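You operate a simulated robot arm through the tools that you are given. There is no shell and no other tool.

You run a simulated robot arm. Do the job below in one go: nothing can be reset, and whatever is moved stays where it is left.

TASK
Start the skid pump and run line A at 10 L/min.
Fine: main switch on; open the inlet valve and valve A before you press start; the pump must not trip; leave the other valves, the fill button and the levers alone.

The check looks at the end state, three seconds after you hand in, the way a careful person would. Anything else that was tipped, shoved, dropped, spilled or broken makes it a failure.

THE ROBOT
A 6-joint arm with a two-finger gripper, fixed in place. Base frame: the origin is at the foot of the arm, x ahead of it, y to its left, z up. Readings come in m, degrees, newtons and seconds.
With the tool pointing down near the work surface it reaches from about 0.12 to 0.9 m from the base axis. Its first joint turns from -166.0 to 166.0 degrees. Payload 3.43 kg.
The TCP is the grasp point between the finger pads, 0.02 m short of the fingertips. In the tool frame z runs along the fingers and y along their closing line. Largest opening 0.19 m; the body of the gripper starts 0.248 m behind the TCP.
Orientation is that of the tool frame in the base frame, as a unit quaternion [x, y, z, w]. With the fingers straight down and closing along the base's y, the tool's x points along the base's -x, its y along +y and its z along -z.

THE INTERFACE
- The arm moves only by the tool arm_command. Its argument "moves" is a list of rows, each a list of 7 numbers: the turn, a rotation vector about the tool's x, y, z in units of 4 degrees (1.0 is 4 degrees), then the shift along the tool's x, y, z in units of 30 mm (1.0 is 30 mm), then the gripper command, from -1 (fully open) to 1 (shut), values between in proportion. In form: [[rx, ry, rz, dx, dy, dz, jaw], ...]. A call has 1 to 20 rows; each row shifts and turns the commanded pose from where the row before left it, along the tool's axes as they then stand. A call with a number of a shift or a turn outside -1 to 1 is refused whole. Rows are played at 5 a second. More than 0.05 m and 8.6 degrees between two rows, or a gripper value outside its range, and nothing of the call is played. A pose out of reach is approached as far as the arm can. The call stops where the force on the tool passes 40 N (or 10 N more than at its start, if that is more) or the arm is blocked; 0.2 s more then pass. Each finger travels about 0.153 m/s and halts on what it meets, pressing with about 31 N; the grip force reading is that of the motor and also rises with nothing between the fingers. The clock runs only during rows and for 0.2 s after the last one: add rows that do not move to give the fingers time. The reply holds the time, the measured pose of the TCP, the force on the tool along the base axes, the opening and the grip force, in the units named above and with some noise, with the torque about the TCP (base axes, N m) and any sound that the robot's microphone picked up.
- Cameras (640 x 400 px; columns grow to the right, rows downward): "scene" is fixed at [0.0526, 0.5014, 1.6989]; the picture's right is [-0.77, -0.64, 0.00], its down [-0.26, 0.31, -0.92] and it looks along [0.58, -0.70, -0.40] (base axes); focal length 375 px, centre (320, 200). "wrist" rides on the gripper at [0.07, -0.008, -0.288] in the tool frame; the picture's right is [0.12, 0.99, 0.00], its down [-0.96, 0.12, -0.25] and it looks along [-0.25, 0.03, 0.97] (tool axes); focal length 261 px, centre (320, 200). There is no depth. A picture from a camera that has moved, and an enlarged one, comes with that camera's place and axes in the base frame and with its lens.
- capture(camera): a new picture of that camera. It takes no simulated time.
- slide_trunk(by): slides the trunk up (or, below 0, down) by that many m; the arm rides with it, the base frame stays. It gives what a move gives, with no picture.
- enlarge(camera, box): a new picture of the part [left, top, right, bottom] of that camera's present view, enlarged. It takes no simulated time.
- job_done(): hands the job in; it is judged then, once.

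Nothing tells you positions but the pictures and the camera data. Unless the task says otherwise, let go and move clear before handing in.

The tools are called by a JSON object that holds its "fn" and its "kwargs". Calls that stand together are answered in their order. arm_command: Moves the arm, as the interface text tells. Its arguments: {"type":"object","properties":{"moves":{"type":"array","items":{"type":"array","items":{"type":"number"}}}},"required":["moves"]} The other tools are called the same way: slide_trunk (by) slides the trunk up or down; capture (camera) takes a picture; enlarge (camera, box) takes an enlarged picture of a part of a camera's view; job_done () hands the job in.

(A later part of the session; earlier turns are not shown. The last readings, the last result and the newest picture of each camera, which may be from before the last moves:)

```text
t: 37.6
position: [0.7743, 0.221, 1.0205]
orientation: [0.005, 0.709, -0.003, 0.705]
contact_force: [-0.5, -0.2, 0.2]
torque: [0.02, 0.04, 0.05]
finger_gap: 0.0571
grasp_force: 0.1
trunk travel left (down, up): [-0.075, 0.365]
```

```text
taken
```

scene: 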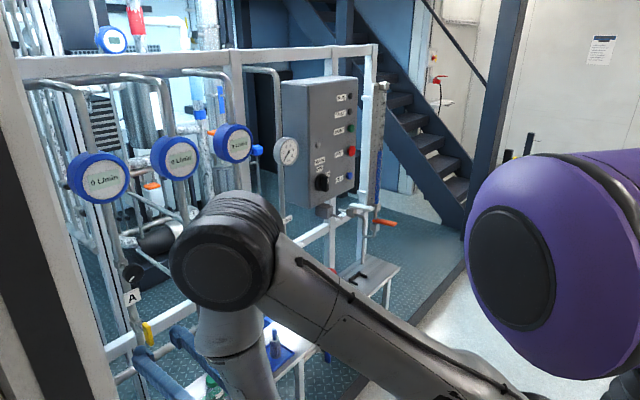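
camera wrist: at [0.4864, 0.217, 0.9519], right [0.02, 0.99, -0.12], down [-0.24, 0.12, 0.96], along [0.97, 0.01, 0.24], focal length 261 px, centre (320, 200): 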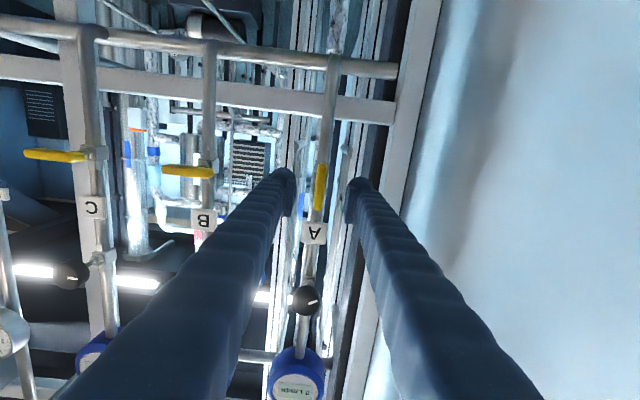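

Valve A is open: its handle is vertical while B and C are still horizontal. Next is the main switch at about (0.82, −0.445, 1.24), so I'll sweep right and up at a safe distance in front of the knobs.

{"fn": "arm_command", "kwargs": {"moves": [[0, 0, 0, -0.5, -0.5, -0.3, 0.4], [0, 0, 0, -0.7, -0.9, 0, 0.4], [0, 0, 0, -0.7, -0.9, 0, 0.4], [0, 0, 0, -0.7, -0.9, 0, 0.4], [0, 0, 0, -0.7, -0.9, 0, 0.4], [0, 0, 0, -0.7, -0.9, 0, 0.4], [0, 0, 0, -0.7, -0.9, 0, 0.4], [0, 0, 0, -0.7, -0.9, 0, 0.4], [0, 0, 0, -0.7, -0.9, 0, 0.4], [0, 0, 0, -0.7, -0.9, 0, 0.4]]}}

{"fn": "capture", "kwargs": {"camera": "wrist"}}

```text
t: 39.7
position: [0.8255, 0.0245, 1.2135]
orientation: [-0.004, 0.708, 0.0, 0.706]
contact_force: [-0.8, 29.9, 5.1]
torque: [0.44, -0.36, 0.13]
finger_gap: 0.0736
grasp_force: 14.3
out of reach, approached as far as the arm can: row 1, 2, 3, 4, 5, 6, 7
trunk travel left (down, up): [-0.075, 0.365]
stopped in row 10: the force on the tool passed its limit at 47 N (the readings are from after the stop); the commanded pose is now the measured one
```

```text
taken
camera wrist: at [0.539, 0.0136, 1.1434], right [-0.01, 0.99, -0.12], down [-0.25, 0.12, 0.96], along [0.97, 0.04, 0.24], focal length 261 px, centre (320, 200)
```

wrist: 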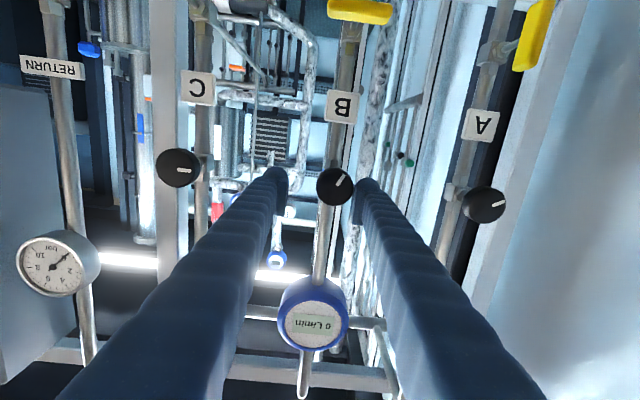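

The reach limit pushed the tool forward during the sweep, and the left finger has come against black knob B, so the arm stopped there. I'll look closely before any further motion to see whether the knob turned.

{"fn": "enlarge", "kwargs": {"camera": "wrist", "box": [280, 140, 400, 230]}}

{"fn": "enlarge", "kwargs": {"camera": "scene", "box": [110, 200, 270, 310]}}

{"fn": "enlarge", "kwargs": {"camera": "wrist", "box": [440, 150, 540, 240]}}

{"fn": "enlarge", "kwargs": {"camera": "wrist", "box": [140, 130, 240, 210]}}

```text
4.44 times, centred on (340, 185) of wrist
camera zoom: at [0.539, 0.0136, 1.1434], right [-0.01, 0.99, -0.12], down [-0.25, 0.12, 0.96], along [0.97, 0.04, 0.24], focal length 1158 px, centre (231, 267)
```

zoom: 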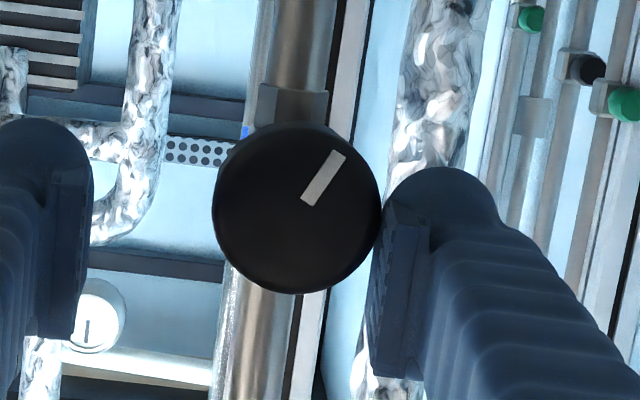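

```text
3.64 times, centred on (190, 255) of scene
camera zoom: at [0.0526, 0.5014, 1.6989], right [-0.77, -0.64, 0.0], down [-0.26, 0.31, -0.92], along [0.58, -0.7, -0.4], focal length 1364 px, centre (793, 0)
```

zoom: 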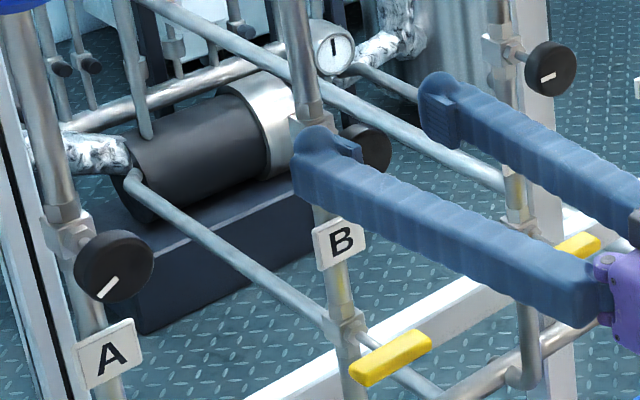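

```text
4.44 times, centred on (490, 195) of wrist
camera zoom: at [0.539, 0.0136, 1.1434], right [-0.01, 0.99, -0.12], down [-0.25, 0.12, 0.96], along [0.97, 0.04, 0.24], focal length 1158 px, centre (-436, 222)
```

zoom: 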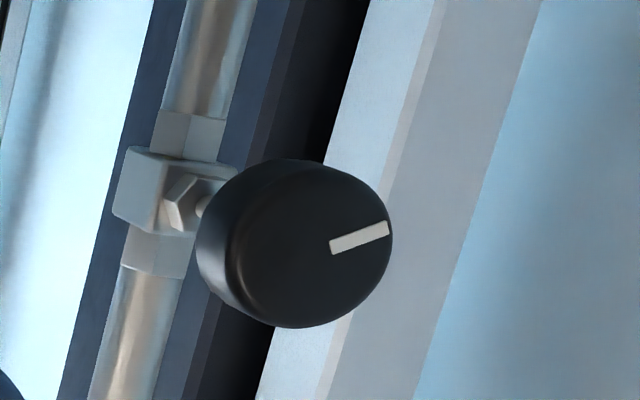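

```text
5.00 times, centred on (190, 170) of wrist
camera zoom: at [0.539, 0.0136, 1.1434], right [-0.01, 0.99, -0.12], down [-0.25, 0.12, 0.96], along [0.97, 0.04, 0.24], focal length 1303 px, centre (970, 350)
```

zoom: 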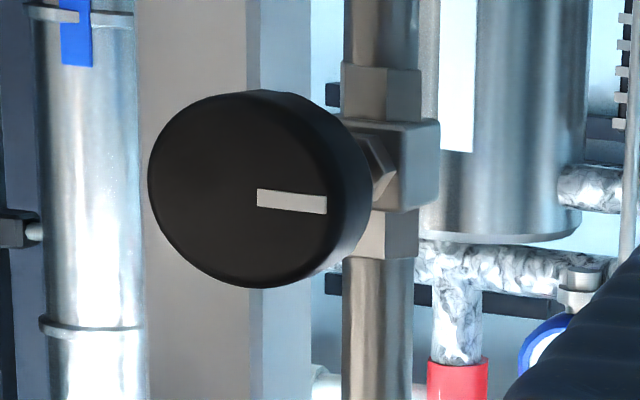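

Knob B was turned about 66° counter-clockwise by the brush; its mark was pointing left (9 o'clock) and now points to about 7 o'clock. It has to go back exactly, so I'll open the fingers to release it, centre on it and look again.

{"fn": "arm_command", "kwargs": {"moves": [[0, 0, 0, 0, 0, 0, 0], [0, 0, 0, 0, 0, 0, 0], [0, 0, 0, 0.2, 0.3, 0, 0], [0, 0, 0, 0.2, 0.25, 0, 0]]}}

{"fn": "capture", "kwargs": {"camera": "wrist"}}

{"fn": "enlarge", "kwargs": {"camera": "wrist", "box": [260, 140, 380, 230]}}

```text
t: 40.7
position: [0.8275, 0.0348, 1.1985]
orientation: [0.0, 0.708, -0.001, 0.706]
contact_force: [-1.0, 0.3, -0.2]
torque: [-0.03, -0.02, 0.07]
finger_gap: 0.095
grasp_force: 0.0
trunk travel left (down, up): [-0.075, 0.365]
```

```text
taken
camera wrist: at [0.5392, 0.0252, 1.1307], right [0.0, 0.99, -0.12], down [-0.24, 0.12, 0.96], along [0.97, 0.03, 0.24], focal length 261 px, centre (320, 200)
```

wrist: 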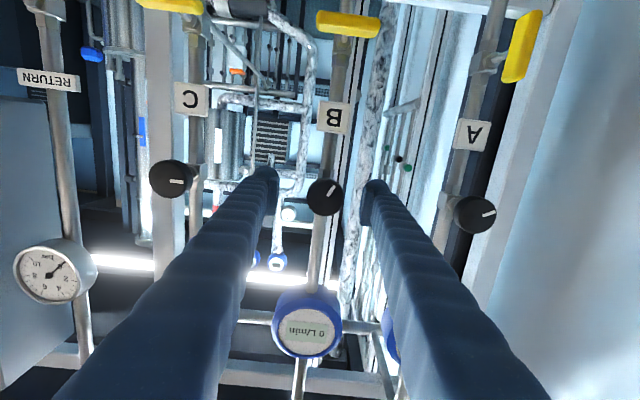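

```text
4.44 times, centred on (320, 185) of wrist
camera zoom: at [0.5392, 0.0252, 1.1307], right [0.0, 0.99, -0.12], down [-0.24, 0.12, 0.96], along [0.97, 0.03, 0.24], focal length 1158 px, centre (320, 267)
```

zoom: 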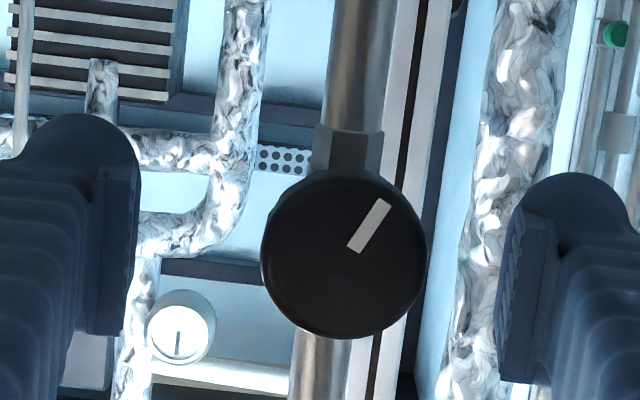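

Knob B is centred at about (0.04, 1.199) and sits about 65° counter-clockwise of knob C, which is my reference for "left". I'll move in the last few mm and grip it on both sides.

{"fn": "arm_command", "kwargs": {"moves": [[0, 0, 0, 0, 0.17, 0, 0], [0, 0, 0, 0, 0, 0.3, 0], [0, 0, 0, 0, 0, 0, 0.3], [0, 0, 0, 0, 0, 0, 0.5], [0, 0, 0, 0, 0, 0, 0.7], [0, 0, 0, 0, 0, 0, 0.7]]}}

{"fn": "enlarge", "kwargs": {"camera": "wrist", "box": [260, 140, 380, 230]}}

```text
t: 42.1
position: [0.8357, 0.0399, 1.1988]
orientation: [0.0, 0.709, -0.002, 0.706]
contact_force: [1.4, 7.0, -0.7]
torque: [-0.04, 0.0, 0.15]
finger_gap: 0.0428
grasp_force: 44.5
trunk travel left (down, up): [-0.075, 0.365]
```

```text
4.44 times, centred on (320, 185) of wrist
camera zoom: at [0.548, 0.0312, 1.1306], right [0.0, 0.99, -0.12], down [-0.24, 0.12, 0.96], along [0.97, 0.03, 0.24], focal length 1158 px, centre (320, 267)
```

zoom: 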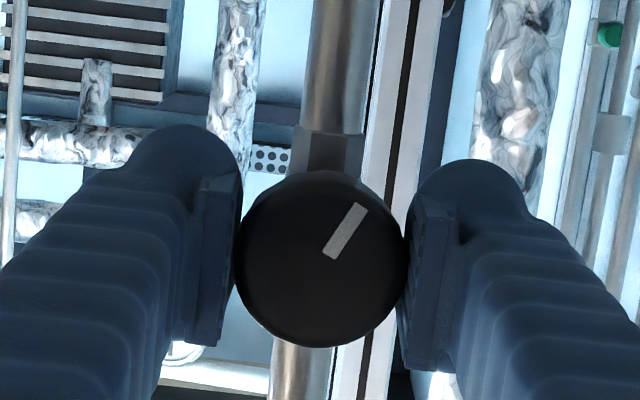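

The fingers hold knob B with a 43 mm gap. I'll turn it clockwise a little first and check direction and force.

{"fn": "arm_command", "kwargs": {"moves": [[0, 0, 1, 0, 0, 0, 0.7], [0, 0, 1, 0, 0, 0, 0.7], [0, 0, 1, 0, 0, 0, 0.7], [0, 0, 1, 0, 0, 0, 0.7]]}}

{"fn": "enlarge", "kwargs": {"camera": "wrist", "box": [260, 140, 380, 230]}}

```text
t: 43.1
position: [0.8358, 0.0401, 1.1986]
orientation: [0.099, 0.702, 0.097, 0.699]
contact_force: [0.1, 9.9, -0.4]
torque: [-0.02, 0.23, 0.16]
finger_gap: 0.0426
grasp_force: 45.3
trunk travel left (down, up): [-0.075, 0.365]
```

```text
4.44 times, centred on (320, 185) of wrist
camera zoom: at [0.548, 0.0514, 1.1309], right [0.0, 0.99, 0.16], down [-0.24, -0.15, 0.96], along [0.97, -0.04, 0.24], focal length 1158 px, centre (320, 267)
```

zoom: 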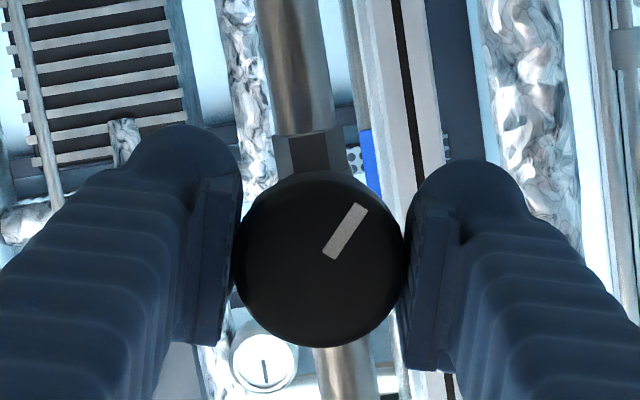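

The knob turns with the gripper: the mark stays put in the image while the background rotates. 16° is done and about 49° remain.

{"fn": "arm_command", "kwargs": {"moves": [[0, 0, 1, 0, 0, 0, 0.7], [0, 0, 1, 0, 0, 0, 0.7], [0, 0, 1, 0, 0, 0, 0.7], [0, 0, 1, 0, 0, 0, 0.7], [0, 0, 1, 0, 0, 0, 0.7], [0, 0, 1, 0, 0, 0, 0.7], [0, 0, 1, 0, 0, 0, 0.7], [0, 0, 1, 0, 0, 0, 0.7], [0, 0, 1, 0, 0, 0, 0.7], [0, 0, 1, 0, 0, 0, 0.7], [0, 0, 1, 0, 0, 0, 0.7]]}}

{"fn": "capture", "kwargs": {"camera": "wrist"}}

{"fn": "enlarge", "kwargs": {"camera": "wrist", "box": [260, 140, 380, 230]}}

{"fn": "enlarge", "kwargs": {"camera": "scene", "box": [110, 200, 270, 310]}}

```text
t: 45.5
position: [0.836, 0.0415, 1.2007]
orientation: [0.354, 0.614, 0.352, 0.611]
contact_force: [1.2, 16.2, 4.3]
torque: [-0.01, 0.1, 0.37]
finger_gap: 0.0424
grasp_force: 44.9
trunk travel left (down, up): [-0.075, 0.365]
```

```text
taken
camera wrist: at [0.5482, 0.0974, 1.1586], right [0.0, 0.6, 0.8], down [-0.25, -0.77, 0.58], along [0.97, -0.2, 0.15], focal length 261 px, centre (320, 200)
```

wrist: 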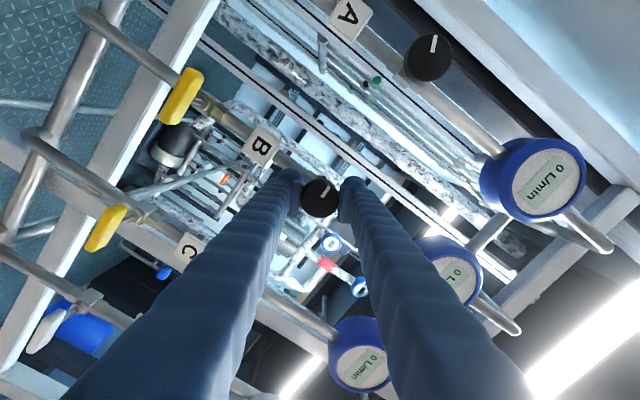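

```text
4.44 times, centred on (320, 185) of wrist
camera zoom: at [0.5482, 0.0974, 1.1586], right [0.0, 0.6, 0.8], down [-0.25, -0.77, 0.58], along [0.97, -0.2, 0.15], focal length 1158 px, centre (320, 267)
```

zoom: 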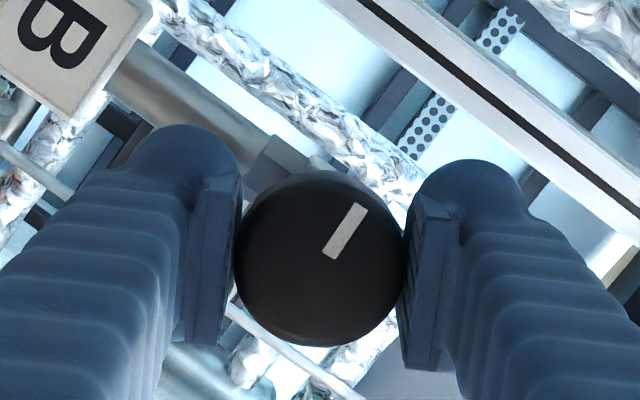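

```text
3.64 times, centred on (190, 255) of scene
camera zoom: at [0.0526, 0.5014, 1.6989], right [-0.77, -0.64, 0.0], down [-0.26, 0.31, -0.92], along [0.58, -0.7, -0.4], focal length 1364 px, centre (793, 0)
```

zoom: 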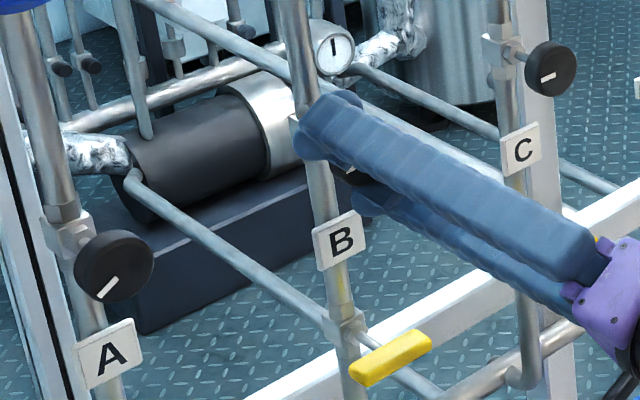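

60° is done, and the mark now works out about 5.5° short of horizontal-left. I'll turn the last bit, release, back straight out a little and compare with knob C.

{"fn": "arm_command", "kwargs": {"moves": [[0, 0, 0.7, 0, 0, 0, 0.7], [0, 0, 0.65, 0, 0, 0, 0.7], [0, 0, 0, 0, 0, 0, 0.7], [0, 0, 0, 0, 0, 0, 0.4], [0, 0, 0, 0, 0, 0, 0.1], [0, 0, 0, 0, 0, 0, 0]]}}

{"fn": "enlarge", "kwargs": {"camera": "wrist", "box": [260, 140, 380, 230]}}

{"fn": "capture", "kwargs": {"camera": "wrist"}}

```text
t: 46.9
position: [0.8351, 0.0396, 1.1982]
orientation: [0.383, 0.596, 0.38, 0.594]
contact_force: [-0.2, 0.1, 0.8]
torque: [0.0, 0.02, -0.05]
finger_gap: 0.095
grasp_force: 0.1
trunk travel left (down, up): [-0.075, 0.365]
```

```text
4.44 times, centred on (320, 185) of wrist
camera zoom: at [0.548, 0.0995, 1.1636], right [0.01, 0.52, 0.85], down [-0.25, -0.83, 0.51], along [0.97, -0.21, 0.12], focal length 1158 px, centre (320, 267)
```

zoom: 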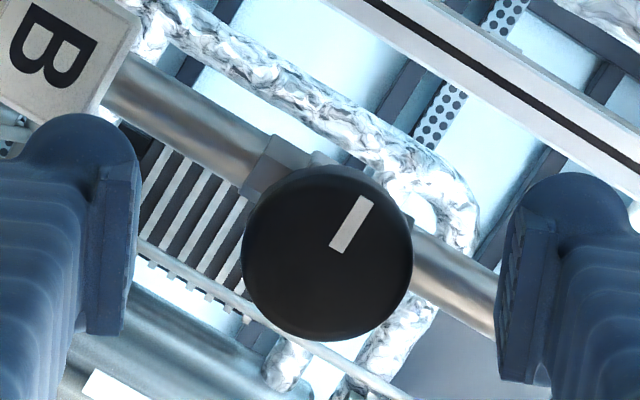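

```text
taken
camera wrist: at [0.548, 0.0995, 1.1636], right [0.01, 0.52, 0.85], down [-0.25, -0.83, 0.51], along [0.97, -0.21, 0.12], focal length 261 px, centre (320, 200)
```

wrist: 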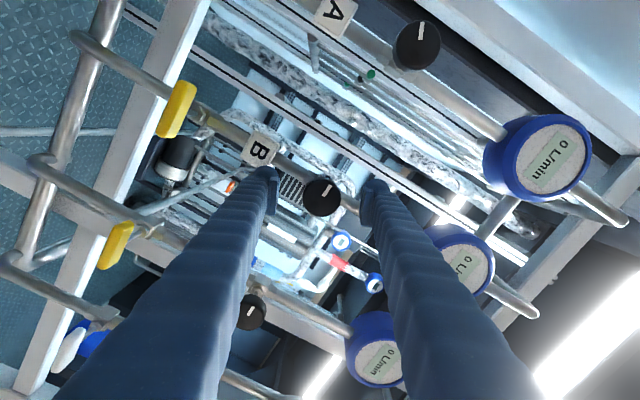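

Knob B now reads about 3° from horizontal-left by my geometry. I'll compare it against knob C in the same view.

{"fn": "enlarge", "kwargs": {"camera": "wrist", "box": [220, 280, 300, 340]}}

{"fn": "enlarge", "kwargs": {"camera": "wrist", "box": [290, 170, 350, 220]}}

{"fn": "enlarge", "kwargs": {"camera": "scene", "box": [180, 200, 270, 270]}}

```text
6.67 times, centred on (260, 310) of wrist
camera zoom: at [0.548, 0.0995, 1.1636], right [0.01, 0.52, 0.85], down [-0.25, -0.83, 0.51], along [0.97, -0.21, 0.12], focal length 1738 px, centre (720, -533)
```

zoom: 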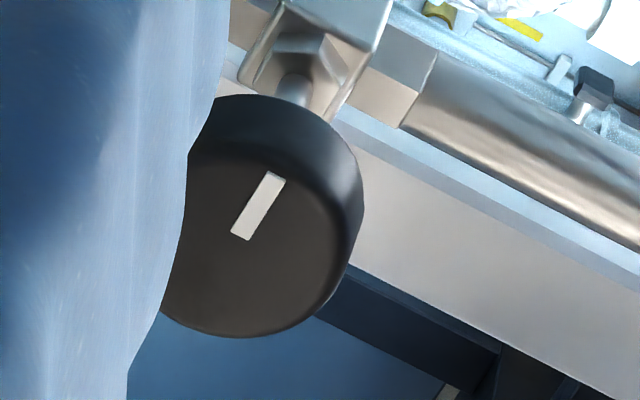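

```text
8.00 times, centred on (320, 195) of wrist
camera zoom: at [0.548, 0.0995, 1.1636], right [0.01, 0.52, 0.85], down [-0.25, -0.83, 0.51], along [0.97, -0.21, 0.12], focal length 2085 px, centre (320, 240)
```

zoom: 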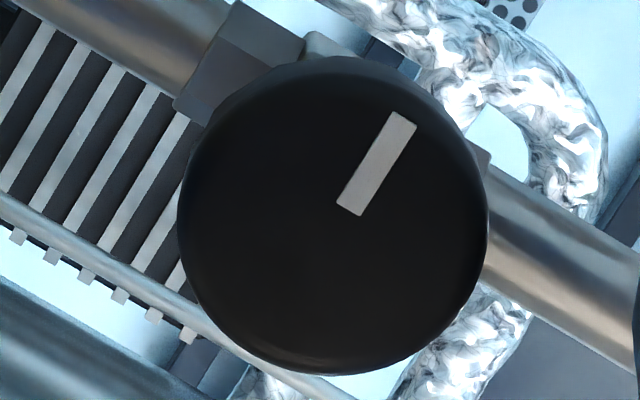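

```text
5.71 times, centred on (225, 235) of scene
camera zoom: at [0.0526, 0.5014, 1.6989], right [-0.77, -0.64, 0.0], down [-0.26, 0.31, -0.92], along [0.58, -0.7, -0.4], focal length 2144 px, centre (863, 0)
```

zoom: 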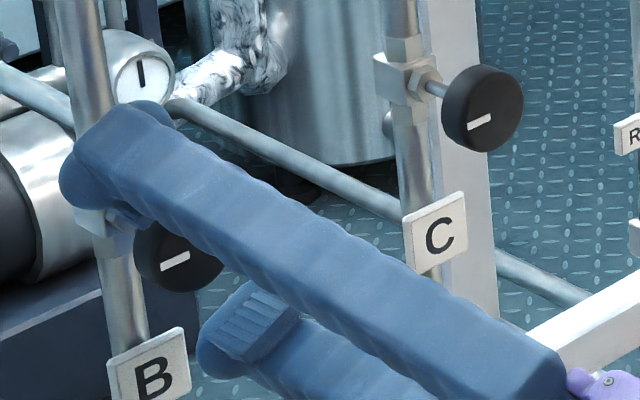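

Knobs B and C now match within about 1°, so B is back to its original setting. I'll back out from it in small steps, watching for the reach limit this time.

{"fn": "arm_command", "kwargs": {"moves": [[0, 0, 0, 0, 0, -0.5, 0]]}}

```text
t: 47.3
position: [0.8253, 0.0388, 1.1995]
orientation: [0.383, 0.596, 0.379, 0.595]
contact_force: [-0.2, 0.1, 0.6]
torque: [0.02, 0.0, 0.01]
finger_gap: 0.0951
grasp_force: 0.1
out of reach, approached as far as the arm can: row 1
trunk travel left (down, up): [-0.075, 0.365]
```

The level pose is right at the reach limit here. I'll tip the tool slightly downward while backing off, in small steps, keeping the knob clear inside the open gap.

{"fn": "arm_command", "kwargs": {"moves": [[0.9, 0.42, 0, 0, 0, 0, 0], [0, 0, 0, 0, 0, -0.4, 0]]}}

{"fn": "capture", "kwargs": {"camera": "wrist"}}

```text
t: 47.9
position: [0.8138, 0.0386, 1.2019]
orientation: [0.395, 0.617, 0.367, 0.573]
contact_force: [0.5, -0.4, 0.2]
torque: [0.04, 0.05, 0.04]
finger_gap: 0.0947
grasp_force: 0.1
trunk travel left (down, up): [-0.075, 0.365]
```

```text
taken
camera wrist: at [0.5246, 0.0998, 1.1875], right [0.06, 0.52, 0.85], down [-0.21, -0.83, 0.52], along [0.98, -0.21, 0.06], focal length 261 px, centre (320, 200)
```

wrist: 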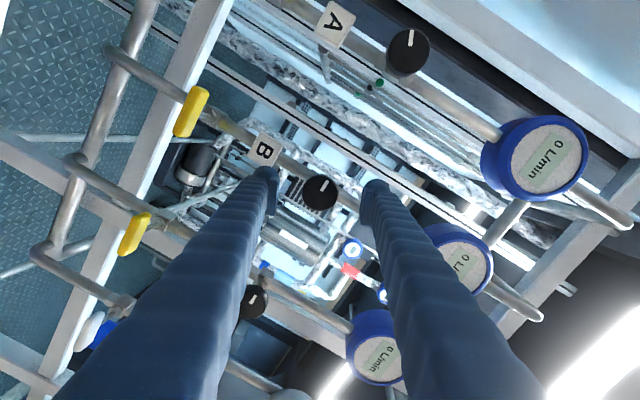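

That works: the knob is still centred in the gap and nothing touched. I'll continue backing out the same way.

{"fn": "arm_command", "kwargs": {"moves": [[0.9, 0.42, 0, 0, 0, 0, 0], [0, 0, 0, 0, 0, -0.4, 0], [0.9, 0.42, 0, 0, 0, 0, 0], [0, 0, 0, 0, 0, -0.5, 0], [0, 0, 0, 0, 0, -0.5, 0]]}}

{"fn": "capture", "kwargs": {"camera": "wrist"}}

```text
t: 49.1
position: [0.7751, 0.0397, 1.2099]
orientation: [0.421, 0.656, 0.338, 0.528]
contact_force: [-0.1, -0.2, -0.1]
torque: [-0.03, -0.01, 0.0]
finger_gap: 0.0951
grasp_force: 0.0
trunk travel left (down, up): [-0.075, 0.365]
```

```text
taken
camera wrist: at [0.4857, 0.0998, 1.2364], right [0.18, 0.52, 0.83], down [-0.13, -0.83, 0.55], along [0.97, -0.21, -0.08], focal length 261 px, centre (320, 200)
```

wrist: 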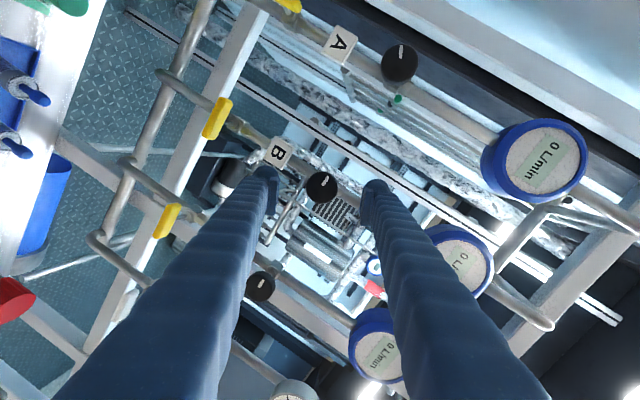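

I'm clear of knob B now, with the tips at about x = 0.795. I'll retract further with the tool tipped down so the move to the main switch has generous clearance.

{"fn": "arm_command", "kwargs": {"moves": [[0.9, 0.42, 0, 0, 0, -0.5, 0], [0.9, 0.42, 0, 0, 0, -0.5, 0], [0.9, 0.42, 0, 0, 0, -0.5, 0], [0.9, 0.42, 0, 0, 0, -0.5, 0], [0.9, 0.42, 0, 0, 0, -0.5, 0], [0.9, 0.42, 0, 0, 0, -0.5, 0]]}}

{"fn": "capture", "kwargs": {"camera": "wrist"}}

{"fn": "capture", "kwargs": {"camera": "scene"}}

```text
t: 50.5
position: [0.7004, 0.0282, 1.2367]
orientation: [0.47, 0.741, 0.245, 0.411]
contact_force: [-0.2, -0.3, -0.7]
torque: [0.08, -0.22, 0.01]
finger_gap: 0.0951
grasp_force: 0.1
out of reach, approached as far as the arm can: row 5, 6
trunk travel left (down, up): [-0.075, 0.365]
```

```text
taken
camera wrist: at [0.44, 0.0942, 1.3589], right [0.47, 0.54, 0.7], down [0.06, -0.81, 0.59], along [0.88, -0.23, -0.41], focal length 261 px, centre (320, 200)
```

wrist: 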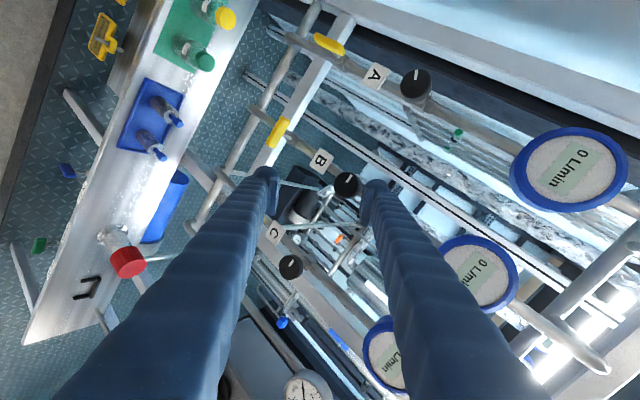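

```text
taken
```

scene: 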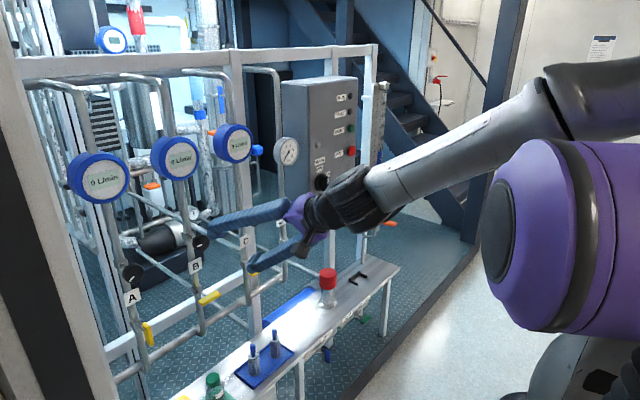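

The tool is well clear at (0.70, 0.03, 1.24), tipped about 33° down. I'll lower the trunk a little more, which should make level poses easier, then slide right in two checked stages toward the control box.

{"fn": "slide_trunk", "kwargs": {"by": -0.07}}

{"fn": "arm_command", "kwargs": {"moves": [[0, 0, 0, -0.898, -0.438, 0.02, 0.3], [0, 0, 0, -0.898, -0.438, 0.02, 0.3], [0, 0, 0, -0.898, -0.438, 0.02, 0.3], [0, 0, 0, -0.898, -0.438, 0.02, 0.3], [0, 0, 0, -0.898, -0.438, 0.02, 0.3], [0, 0, 0, -0.898, -0.438, 0.02, 0.3]]}}

{"fn": "capture", "kwargs": {"camera": "wrist"}}

```text
t: 51.6
position: [0.7004, 0.0261, 1.1646]
orientation: [0.479, 0.737, 0.247, 0.408]
contact_force: [-0.8, -0.8, 0.2]
torque: [-0.03, 0.01, 0.0]
finger_gap: 0.0948
grasp_force: 0.0
trunk travel left (down, up): [-0.005, 0.435]
```

```text
t: 53.2
position: [0.7405, -0.1461, 1.2232]
orientation: [0.621, 0.567, 0.353, 0.409]
contact_force: [0.2, -0.3, 0.7]
torque: [0.0, -0.02, 0.07]
finger_gap: 0.0668
grasp_force: 0.2
out of reach, approached as far as the arm can: row 2, 3, 4
trunk travel left (down, up): [-0.005, 0.435]
stopped in row 6: the arm was blocked; the commanded pose is now the measured one
```

```text
taken
camera wrist: at [0.4843, -0.0444, 1.3348], right [0.43, 0.09, 0.9], down [-0.28, -0.93, 0.23], along [0.86, -0.35, -0.37], focal length 261 px, centre (320, 200)
```

wrist: 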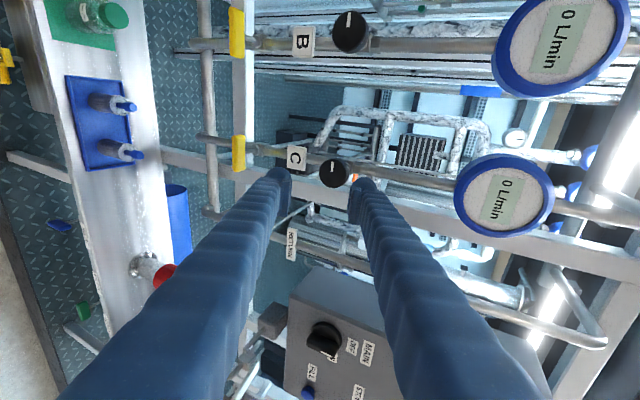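

The wrist went through a near-straight (singular) pose there and got blocked with no contact. I'll pitch the tool steeply down in place, backing away from the panel, since that pose gave no trouble at the start, and travel sideways that way.

{"fn": "arm_command", "kwargs": {"moves": [[1, 0, 0, 0, -0.25, -0.5, 0.3], [1, 0, 0, 0, -0.25, -0.5, 0.3], [1, 0, 0, 0, -0.25, -0.5, 0.3], [1, 0, 0, 0, -0.25, -0.4, 0.3]]}}

{"fn": "capture", "kwargs": {"camera": "scene"}}

```text
t: 54.2
position: [0.6999, -0.1829, 1.1821]
orientation: [0.657, 0.575, 0.285, 0.394]
contact_force: [-0.3, -0.9, 0.4]
torque: [0.03, 0.01, -0.01]
finger_gap: 0.0665
grasp_force: 0.0
out of reach, approached as far as the arm can: row 1, 2, 3, 4
trunk travel left (down, up): [-0.005, 0.435]
```

```text
taken
```

scene: 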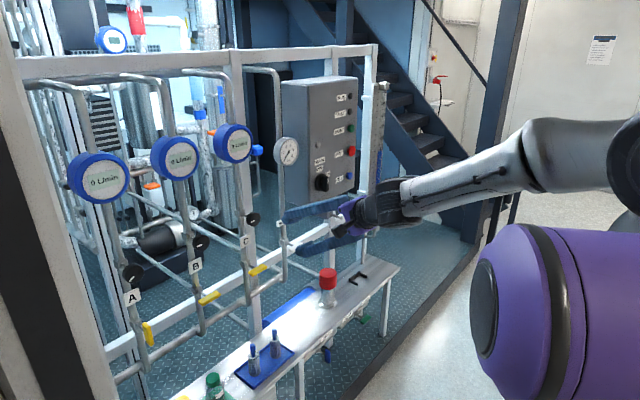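

Still progressing slowly near the awkward wrist pose, in free air. I'll keep pitching down without translating, then check.

{"fn": "arm_command", "kwargs": {"moves": [[1, 0, 0, 0, 0, 0, 0.3], [1, 0, 0, 0, 0, 0, 0.3], [1, 0, 0, 0, 0, 0, 0.3], [1, 0, 0, 0, 0, 0, 0.3], [1, 0, 0, 0, 0, 0, 0.3]]}}

```text
t: 55.4
position: [0.6938, -0.2317, 1.199]
orientation: [0.702, 0.568, 0.204, 0.376]
contact_force: [-0.3, 0.0, -0.2]
torque: [0.03, -0.04, 0.02]
finger_gap: 0.0665
grasp_force: 0.2
out of reach, approached as far as the arm can: row 1, 2, 3, 4, 5
trunk travel left (down, up): [-0.005, 0.435]
```

The wrist is lined up with the forearm here. To bend it the way I need at the switch, I'll yaw the tool left, back to facing the panel squarely, while pitching down, still in free air.

{"fn": "arm_command", "kwargs": {"moves": [[0.446, 0.53, -0.645, 0, 0, 0, 0.3], [0.446, 0.53, -0.645, 0, 0, 0, 0.3], [0.446, 0.53, -0.645, 0, 0, 0, 0.3], [0.446, 0.53, -0.645, 0, 0, 0, 0.3]]}}

{"fn": "capture", "kwargs": {"camera": "scene"}}

```text
t: 56.4
position: [0.6942, -0.2292, 1.2004]
orientation: [0.653, 0.668, 0.185, 0.306]
contact_force: [0.3, 0.3, -0.1]
torque: [0.0, 0.02, -0.03]
finger_gap: 0.0664
grasp_force: 0.0
trunk travel left (down, up): [-0.005, 0.435]
```

```text
taken
```

scene: 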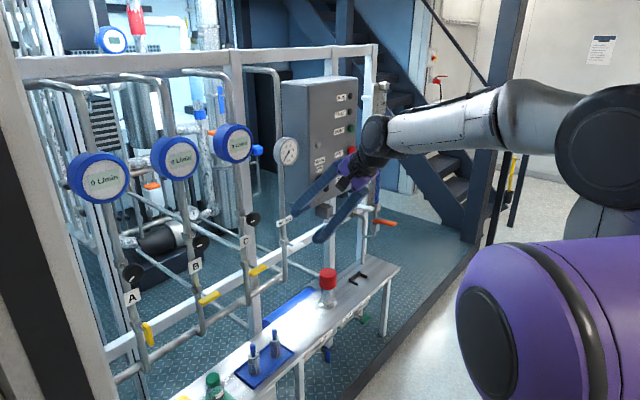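

That got out of the awkward zone with no limits reported. Now I'll roll the tool by −90° so the fingers will straddle the vertical switch bar.

{"fn": "arm_command", "kwargs": {"moves": [[0, 0, -1, 0, 0, 0, 0.3], [0, 0, -1, 0, 0, 0, 0.3], [0, 0, -1, 0, 0, 0, 0.3], [0, 0, -1, 0, 0, 0, 0.3], [0, 0, -1, 0, 0, 0, 0.3], [0, 0, -1, 0, 0, 0, 0.3], [0, 0, -1, 0, 0, 0, 0.3], [0, 0, -1, 0, 0, 0, 0.3], [0, 0, -1, 0, 0, 0, 0.3], [0, 0, -1, 0, 0, 0, 0.3], [0, 0, -1, 0, 0, 0, 0.3], [0, 0, -1, 0, 0, 0, 0.3], [0, 0, -1, 0, 0, 0, 0.3], [0, 0, -1, 0, 0, 0, 0.3], [0, 0, -1, 0, 0, 0, 0.3], [0, 0, -1, 0, 0, 0, 0.3], [0, 0, -1, 0, 0, 0, 0.3], [0, 0, -1, 0, 0, 0, 0.3], [0, 0, -1, 0, 0, 0, 0.3], [0, 0, -1, 0, 0, 0, 0.3]]}}

{"fn": "capture", "kwargs": {"camera": "wrist"}}

```text
t: 60.6
position: [0.6952, -0.2316, 1.1992]
orientation: [0.071, 0.931, -0.055, 0.354]
contact_force: [-0.4, -1.3, -0.3]
torque: [0.05, -0.02, 0.01]
finger_gap: 0.0665
grasp_force: 0.0
trunk travel left (down, up): [-0.005, 0.435]
```

```text
taken
camera wrist: at [0.454, -0.1896, 1.3668], right [0.08, 0.99, -0.13], down [0.57, 0.06, 0.82], along [0.82, -0.14, -0.56], focal length 261 px, centre (320, 200)
```

wrist: 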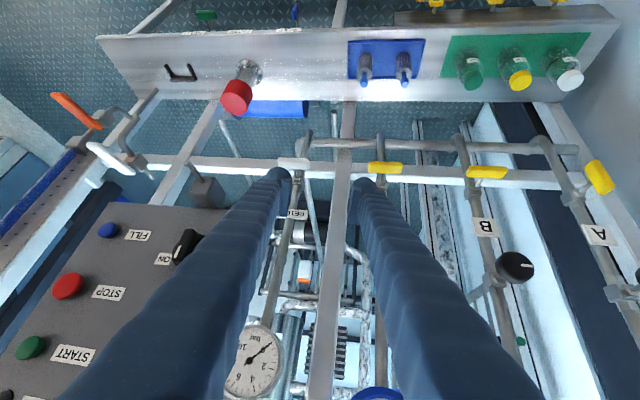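

The view is clear and upside-down: the main switch is at left-centre with its ON label, and FILL, STOP and START are farther left. I'll zoom in to locate the switch and the buttons.

{"fn": "enlarge", "kwargs": {"camera": "wrist", "box": [120, 200, 260, 290]}}

{"fn": "enlarge", "kwargs": {"camera": "wrist", "box": [0, 200, 160, 400]}}

{"fn": "enlarge", "kwargs": {"camera": "wrist", "box": [180, 0, 340, 110]}}

```text
4.44 times, centred on (190, 245) of wrist
camera zoom: at [0.454, -0.1896, 1.3668], right [0.08, 0.99, -0.13], down [0.57, 0.06, 0.82], along [0.82, -0.14, -0.56], focal length 1158 px, centre (898, 0)
```

zoom: 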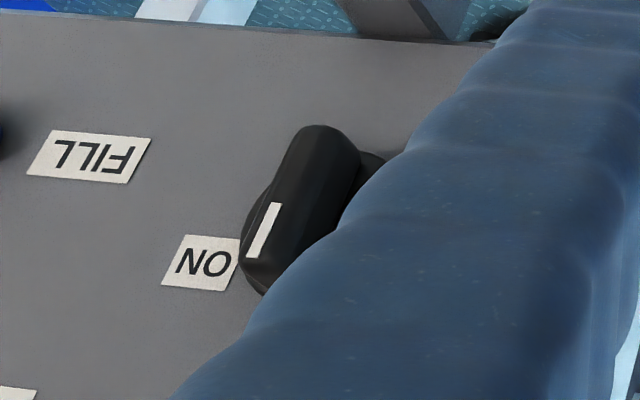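

```text
2.00 times, centred on (80, 300) of wrist
camera zoom: at [0.454, -0.1896, 1.3668], right [0.08, 0.99, -0.13], down [0.57, 0.06, 0.82], along [0.82, -0.14, -0.56], focal length 521 px, centre (800, 0)
```

zoom: 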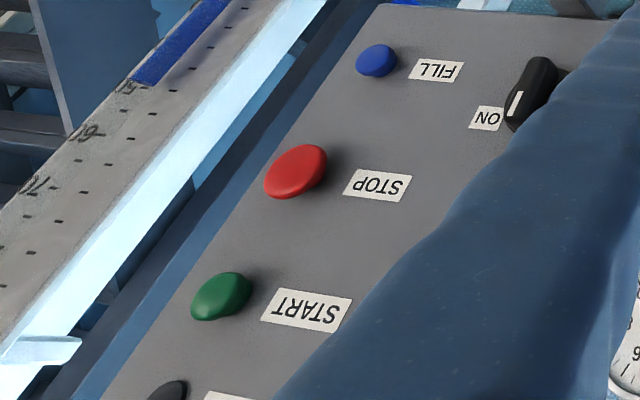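

```text
3.64 times, centred on (260, 55) of wrist
camera zoom: at [0.454, -0.1896, 1.3668], right [0.08, 0.99, -0.13], down [0.57, 0.06, 0.82], along [0.82, -0.14, -0.56], focal length 948 px, centre (538, 727)
```

zoom: 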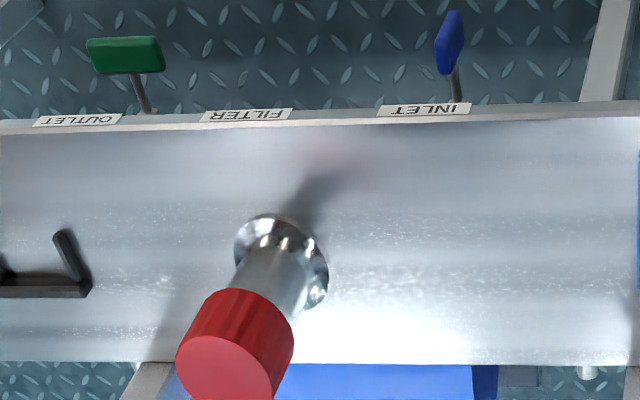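

The switch bar face is at about (0.823, −0.457, 1.224), and the inlet's blue handle is visible in front of the bench edge. I'll shift right to stand in front of the switch, still about 0.15 m back, in checked steps.

{"fn": "arm_command", "kwargs": {"moves": [[0, 0, 0, -0.076, -0.93, -0.034, 0.3], [0, 0, 0, -0.076, -0.93, -0.034, 0.3], [0, 0, 0, -0.076, -0.93, -0.034, 0.3], [0, 0, 0, -0.076, -0.93, -0.034, 0.3]]}}

```text
t: 61.6
position: [0.6789, -0.3421, 1.2115]
orientation: [0.07, 0.931, -0.054, 0.353]
contact_force: [-0.5, 0.0, -0.3]
torque: [-0.08, -0.01, -0.05]
finger_gap: 0.0664
grasp_force: 0.0
trunk travel left (down, up): [-0.005, 0.435]
```

No limits and no contact, so I'll continue the same slide.

{"fn": "arm_command", "kwargs": {"moves": [[0, 0, 0, -0.076, -0.93, -0.034, 0.3], [0, 0, 0, -0.076, -0.93, -0.034, 0.3], [0, 0, 0, -0.076, -0.93, -0.034, 0.3], [0, 0, 0, -0.076, -0.93, -0.034, 0.3]]}}

{"fn": "capture", "kwargs": {"camera": "wrist"}}

{"fn": "capture", "kwargs": {"camera": "scene"}}

```text
t: 62.6
position: [0.6639, -0.4511, 1.2286]
orientation: [0.07, 0.931, -0.054, 0.354]
contact_force: [0.5, -0.1, 0.0]
torque: [-0.03, -0.03, -0.01]
finger_gap: 0.0666
grasp_force: 0.0
trunk travel left (down, up): [-0.005, 0.435]
```

```text
taken
camera wrist: at [0.424, -0.4099, 1.3966], right [0.08, 0.99, -0.13], down [0.57, 0.06, 0.82], along [0.82, -0.14, -0.56], focal length 261 px, centre (320, 200)
```

wrist: 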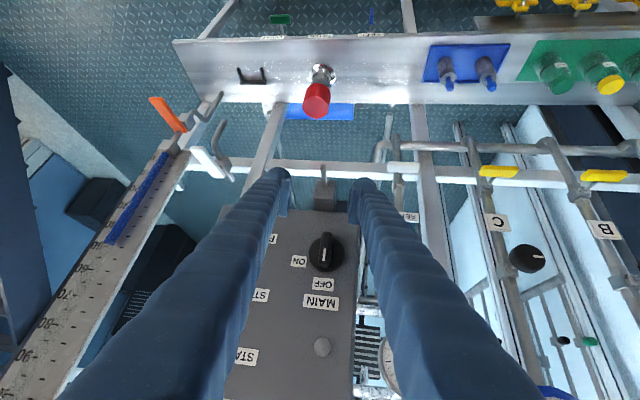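

```text
taken
```

scene: 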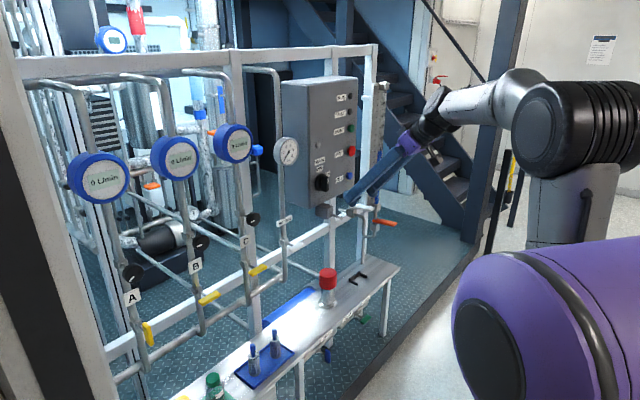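

The tool is in front of the switch with the main switch visible between the fingers. I'll level the tool in place to square up with the panel.

{"fn": "arm_command", "kwargs": {"moves": [[-0.199, -0.927, -0.026, 0, 0, 0, 0.3], [-0.199, -0.927, -0.026, 0, 0, 0, 0.3], [-0.199, -0.927, -0.026, 0, 0, 0, 0.3], [-0.199, -0.927, -0.026, 0, 0, 0, 0.3], [-0.199, -0.927, -0.026, 0, 0, 0, 0.3], [-0.199, -0.927, -0.026, 0, 0, 0, 0.3], [-0.199, -0.927, -0.026, 0, 0, 0, 0.3]]}}

```text
t: 64.2
position: [0.6634, -0.4527, 1.2286]
orientation: [0.035, 0.829, -0.027, 0.557]
contact_force: [0.0, 0.8, -0.9]
torque: [-0.03, 0.0, -0.02]
finger_gap: 0.0664
grasp_force: 0.1
trunk travel left (down, up): [-0.005, 0.435]
```

{"fn": "arm_command", "kwargs": {"moves": [[-0.199, -0.927, -0.026, 0, 0, 0, 0.3], [-0.199, -0.927, -0.026, 0, 0, 0, 0.3], [-0.199, -0.927, -0.026, 0, 0, 0, 0.3], [-0.199, -0.927, -0.026, 0, 0, 0, 0.3], [-0.199, -0.927, -0.026, 0, 0, 0, 0.3], [-0.199, -0.927, -0.026, 0, 0, 0, 0.3]]}}

{"fn": "capture", "kwargs": {"camera": "wrist"}}

{"fn": "enlarge", "kwargs": {"camera": "wrist", "box": [270, 150, 370, 230]}}

```text
t: 65.6
position: [0.6647, -0.4502, 1.2292]
orientation: [0.001, 0.707, 0.0, 0.707]
contact_force: [0.0, 0.4, 0.1]
torque: [0.0, 0.01, -0.08]
finger_gap: 0.0664
grasp_force: 0.0
trunk travel left (down, up): [-0.005, 0.435]
```

```text
taken
camera wrist: at [0.3774, -0.4592, 1.1587], right [0.0, 0.99, -0.12], down [-0.25, 0.12, 0.96], along [0.97, 0.03, 0.25], focal length 261 px, centre (320, 200)
```

wrist: 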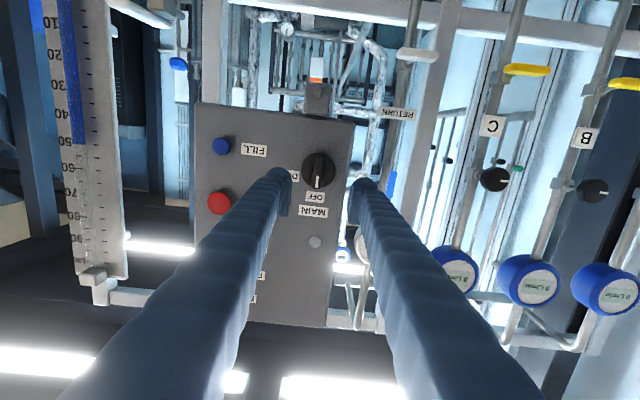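

```text
5.00 times, centred on (320, 190) of wrist
camera zoom: at [0.3774, -0.4592, 1.1587], right [0.0, 0.99, -0.12], down [-0.25, 0.12, 0.96], along [0.97, 0.03, 0.25], focal length 1303 px, centre (320, 250)
```

zoom: 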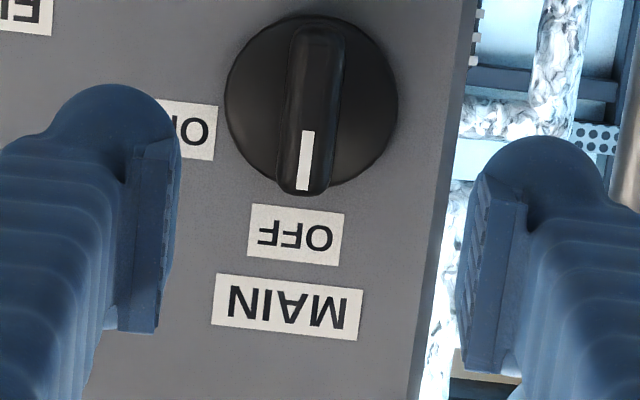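

The switch points at OFF, with ON 90° to its right. The bar front is at x≈0.82, centred at (−0.453, 1.224), with the panel face at 0.847. I'll narrow the gap and move in to just short of the bar, then check.

{"fn": "arm_command", "kwargs": {"moves": [[0, 0, 0, 0.1, -0.1, 1, 0.5], [0, 0, 0, 0.07, 0, 1, 0.5], [0, 0, 0, 0, 0, 1, 0.5]]}}

{"fn": "enlarge", "kwargs": {"camera": "wrist", "box": [270, 140, 370, 220]}}

{"fn": "enlarge", "kwargs": {"camera": "scene", "box": [280, 130, 400, 230]}}

```text
t: 66.4
position: [0.755, -0.4546, 1.2235]
orientation: [0.001, 0.708, 0.001, 0.706]
contact_force: [-0.2, 0.7, 0.5]
torque: [-0.01, 0.01, -0.01]
finger_gap: 0.0476
grasp_force: 0.0
trunk travel left (down, up): [-0.005, 0.435]
```

```text
5.00 times, centred on (320, 180) of wrist
camera zoom: at [0.4675, -0.4627, 1.1532], right [0.0, 0.99, -0.12], down [-0.25, 0.12, 0.96], along [0.97, 0.03, 0.25], focal length 1303 px, centre (320, 300)
```

zoom: 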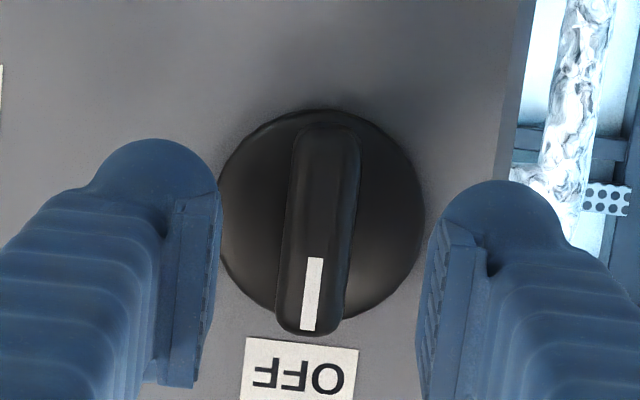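

```text
4.00 times, centred on (340, 180) of scene
camera zoom: at [0.0526, 0.5014, 1.6989], right [-0.77, -0.64, 0.0], down [-0.26, 0.31, -0.92], along [0.58, -0.7, -0.4], focal length 1501 px, centre (240, 280)
```

zoom: 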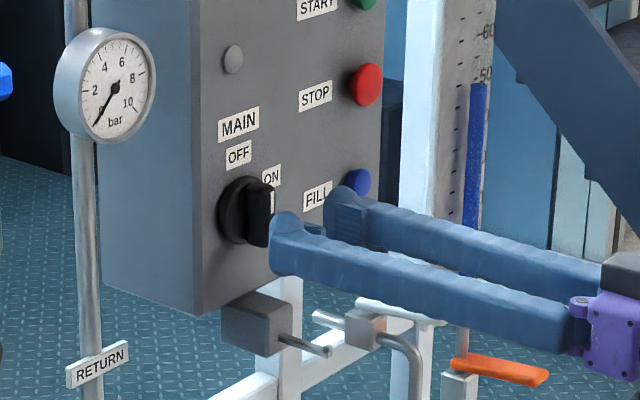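

Well centred: bar at (−0.454, 1.223) and tool at (−0.455, 1.2235), with FILL about 0.17 m to the right. I'll go forward 57 mm to straddle the bar.

{"fn": "arm_command", "kwargs": {"moves": [[0, 0, 0, 0, 0, 0.7, 0.5], [0, 0, 0, 0, 0, 0.6, 0.5], [0, 0, 0, 0, 0, 0.6, 0.5]]}}

{"fn": "enlarge", "kwargs": {"camera": "wrist", "box": [270, 140, 370, 220]}}

```text
t: 67.2
position: [0.8114, -0.4543, 1.2243]
orientation: [0.001, 0.708, 0.001, 0.707]
contact_force: [-0.9, 0.4, -0.3]
torque: [-0.02, 0.03, 0.04]
finger_gap: 0.0475
grasp_force: 0.0
trunk travel left (down, up): [-0.005, 0.435]
```

```text
5.00 times, centred on (320, 180) of wrist
camera zoom: at [0.5239, -0.4626, 1.1535], right [0.0, 0.99, -0.12], down [-0.25, 0.11, 0.96], along [0.97, 0.03, 0.25], focal length 1303 px, centre (320, 300)
```

zoom: 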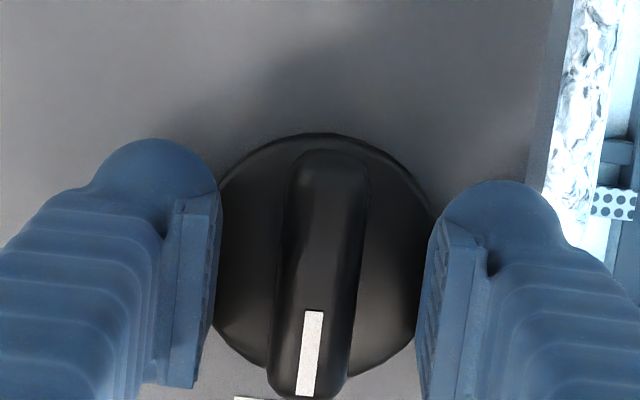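

No contact yet and the bar is between the pads. I'll close on it.

{"fn": "arm_command", "kwargs": {"moves": [[0, 0, 0, 0, 0, 0, 0.7], [0, 0, 0, 0, 0, 0, 0.85], [0, 0, 0, 0, 0, 0, 1], [0, 0, 0, 0, 0, 0, 1]]}}

{"fn": "enlarge", "kwargs": {"camera": "wrist", "box": [270, 140, 370, 220]}}

{"fn": "enlarge", "kwargs": {"camera": "scene", "box": [290, 150, 370, 220]}}

```text
t: 68.2
position: [0.811, -0.4539, 1.2225]
orientation: [0.002, 0.707, -0.001, 0.707]
contact_force: [3.9, -6.2, 1.5]
torque: [0.0, 0.07, -0.07]
finger_gap: 0.0179
grasp_force: 44.4
trunk travel left (down, up): [-0.005, 0.435]
```

```text
5.00 times, centred on (320, 180) of wrist
camera zoom: at [0.5242, -0.4631, 1.1534], right [0.0, 0.99, -0.12], down [-0.25, 0.11, 0.96], along [0.97, 0.03, 0.25], focal length 1303 px, centre (320, 300)
```

zoom: 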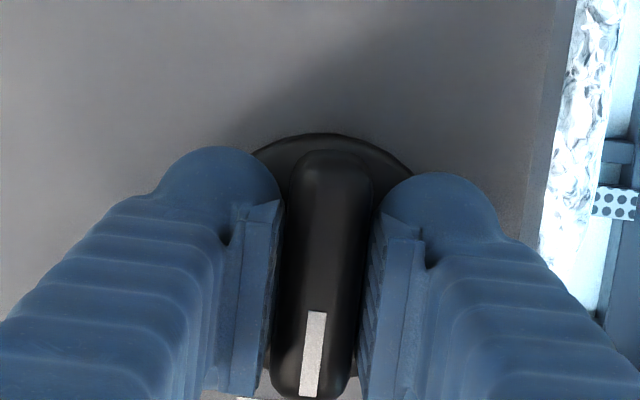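

```text
5.71 times, centred on (330, 185) of scene
camera zoom: at [0.0526, 0.5014, 1.6989], right [-0.77, -0.64, 0.0], down [-0.26, 0.31, -0.92], along [0.58, -0.7, -0.4], focal length 2144 px, centre (263, 286)
```

zoom: 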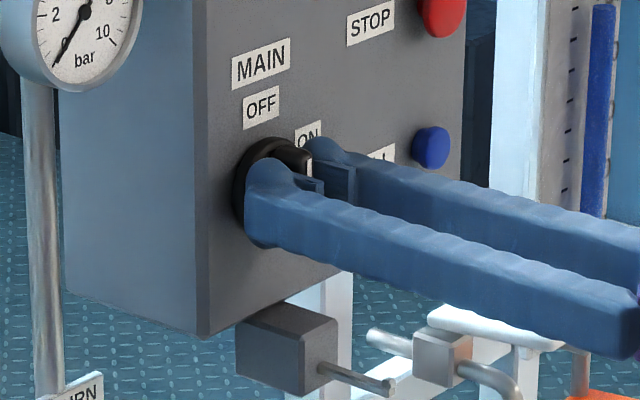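

The bar is held (18 mm). I'll turn it clockwise from OFF toward ON in stages, watching torque.

{"fn": "arm_command", "kwargs": {"moves": [[0, 0, 1, 0, 0, 0, 1], [0, 0, 1, 0, 0, 0, 1], [0, 0, 1, 0, 0, 0, 1], [0, 0, 1, 0, 0, 0, 1], [0, 0, 1, 0, 0, 0, 1], [0, 0, 1, 0, 0, 0, 1], [0, 0, 1, 0, 0, 0, 1], [0, 0, 1, 0, 0, 0, 1], [0, 0, 1, 0, 0, 0, 1], [0, 0, 1, 0, 0, 0, 1]]}}

{"fn": "enlarge", "kwargs": {"camera": "wrist", "box": [250, 130, 390, 230]}}

```text
t: 70.4
position: [0.811, -0.4557, 1.2229]
orientation: [0.244, 0.664, 0.242, 0.664]
contact_force: [-0.1, -8.4, -1.1]
torque: [-0.04, -0.08, -0.13]
finger_gap: 0.0181
grasp_force: 45.0
trunk travel left (down, up): [-0.005, 0.435]
```

```text
4.00 times, centred on (320, 180) of wrist
camera zoom: at [0.5243, -0.4166, 1.1643], right [0.0, 0.84, 0.55], down [-0.25, -0.53, 0.81], along [0.97, -0.14, 0.21], focal length 1043 px, centre (320, 280)
```

zoom: 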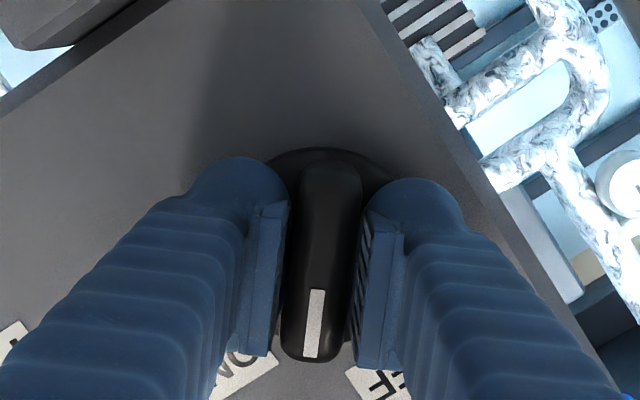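

40° is done, the bar is turning freely with the grip, and the pointer is between OFF and ON. I'll continue.

{"fn": "arm_command", "kwargs": {"moves": [[0, 0, 1, 0, 0, 0, 1], [0, 0, 1, 0, 0, 0, 1], [0, 0, 1, 0, 0, 0, 1], [0, 0, 1, 0, 0, 0, 1], [0, 0, 1, 0, 0, 0, 1], [0, 0, 1, 0, 0, 0, 1]]}}

{"fn": "enlarge", "kwargs": {"camera": "wrist", "box": [250, 130, 390, 230]}}

```text
t: 71.8
position: [0.8106, -0.4555, 1.2223]
orientation: [0.376, 0.599, 0.376, 0.599]
contact_force: [-1.5, -12.0, -4.1]
torque: [-0.04, 0.07, -0.05]
finger_gap: 0.0178
grasp_force: 44.9
trunk travel left (down, up): [-0.005, 0.435]
```

```text
4.00 times, centred on (320, 180) of wrist
camera zoom: at [0.5244, -0.3959, 1.1851], right [0.0, 0.54, 0.84], down [-0.25, -0.81, 0.52], along [0.97, -0.21, 0.13], focal length 1043 px, centre (320, 280)
```

zoom: 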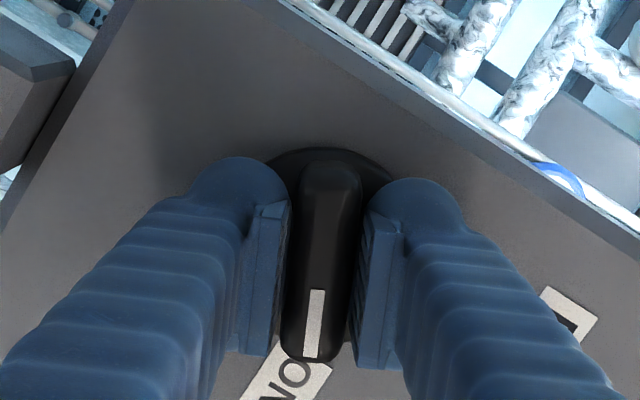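

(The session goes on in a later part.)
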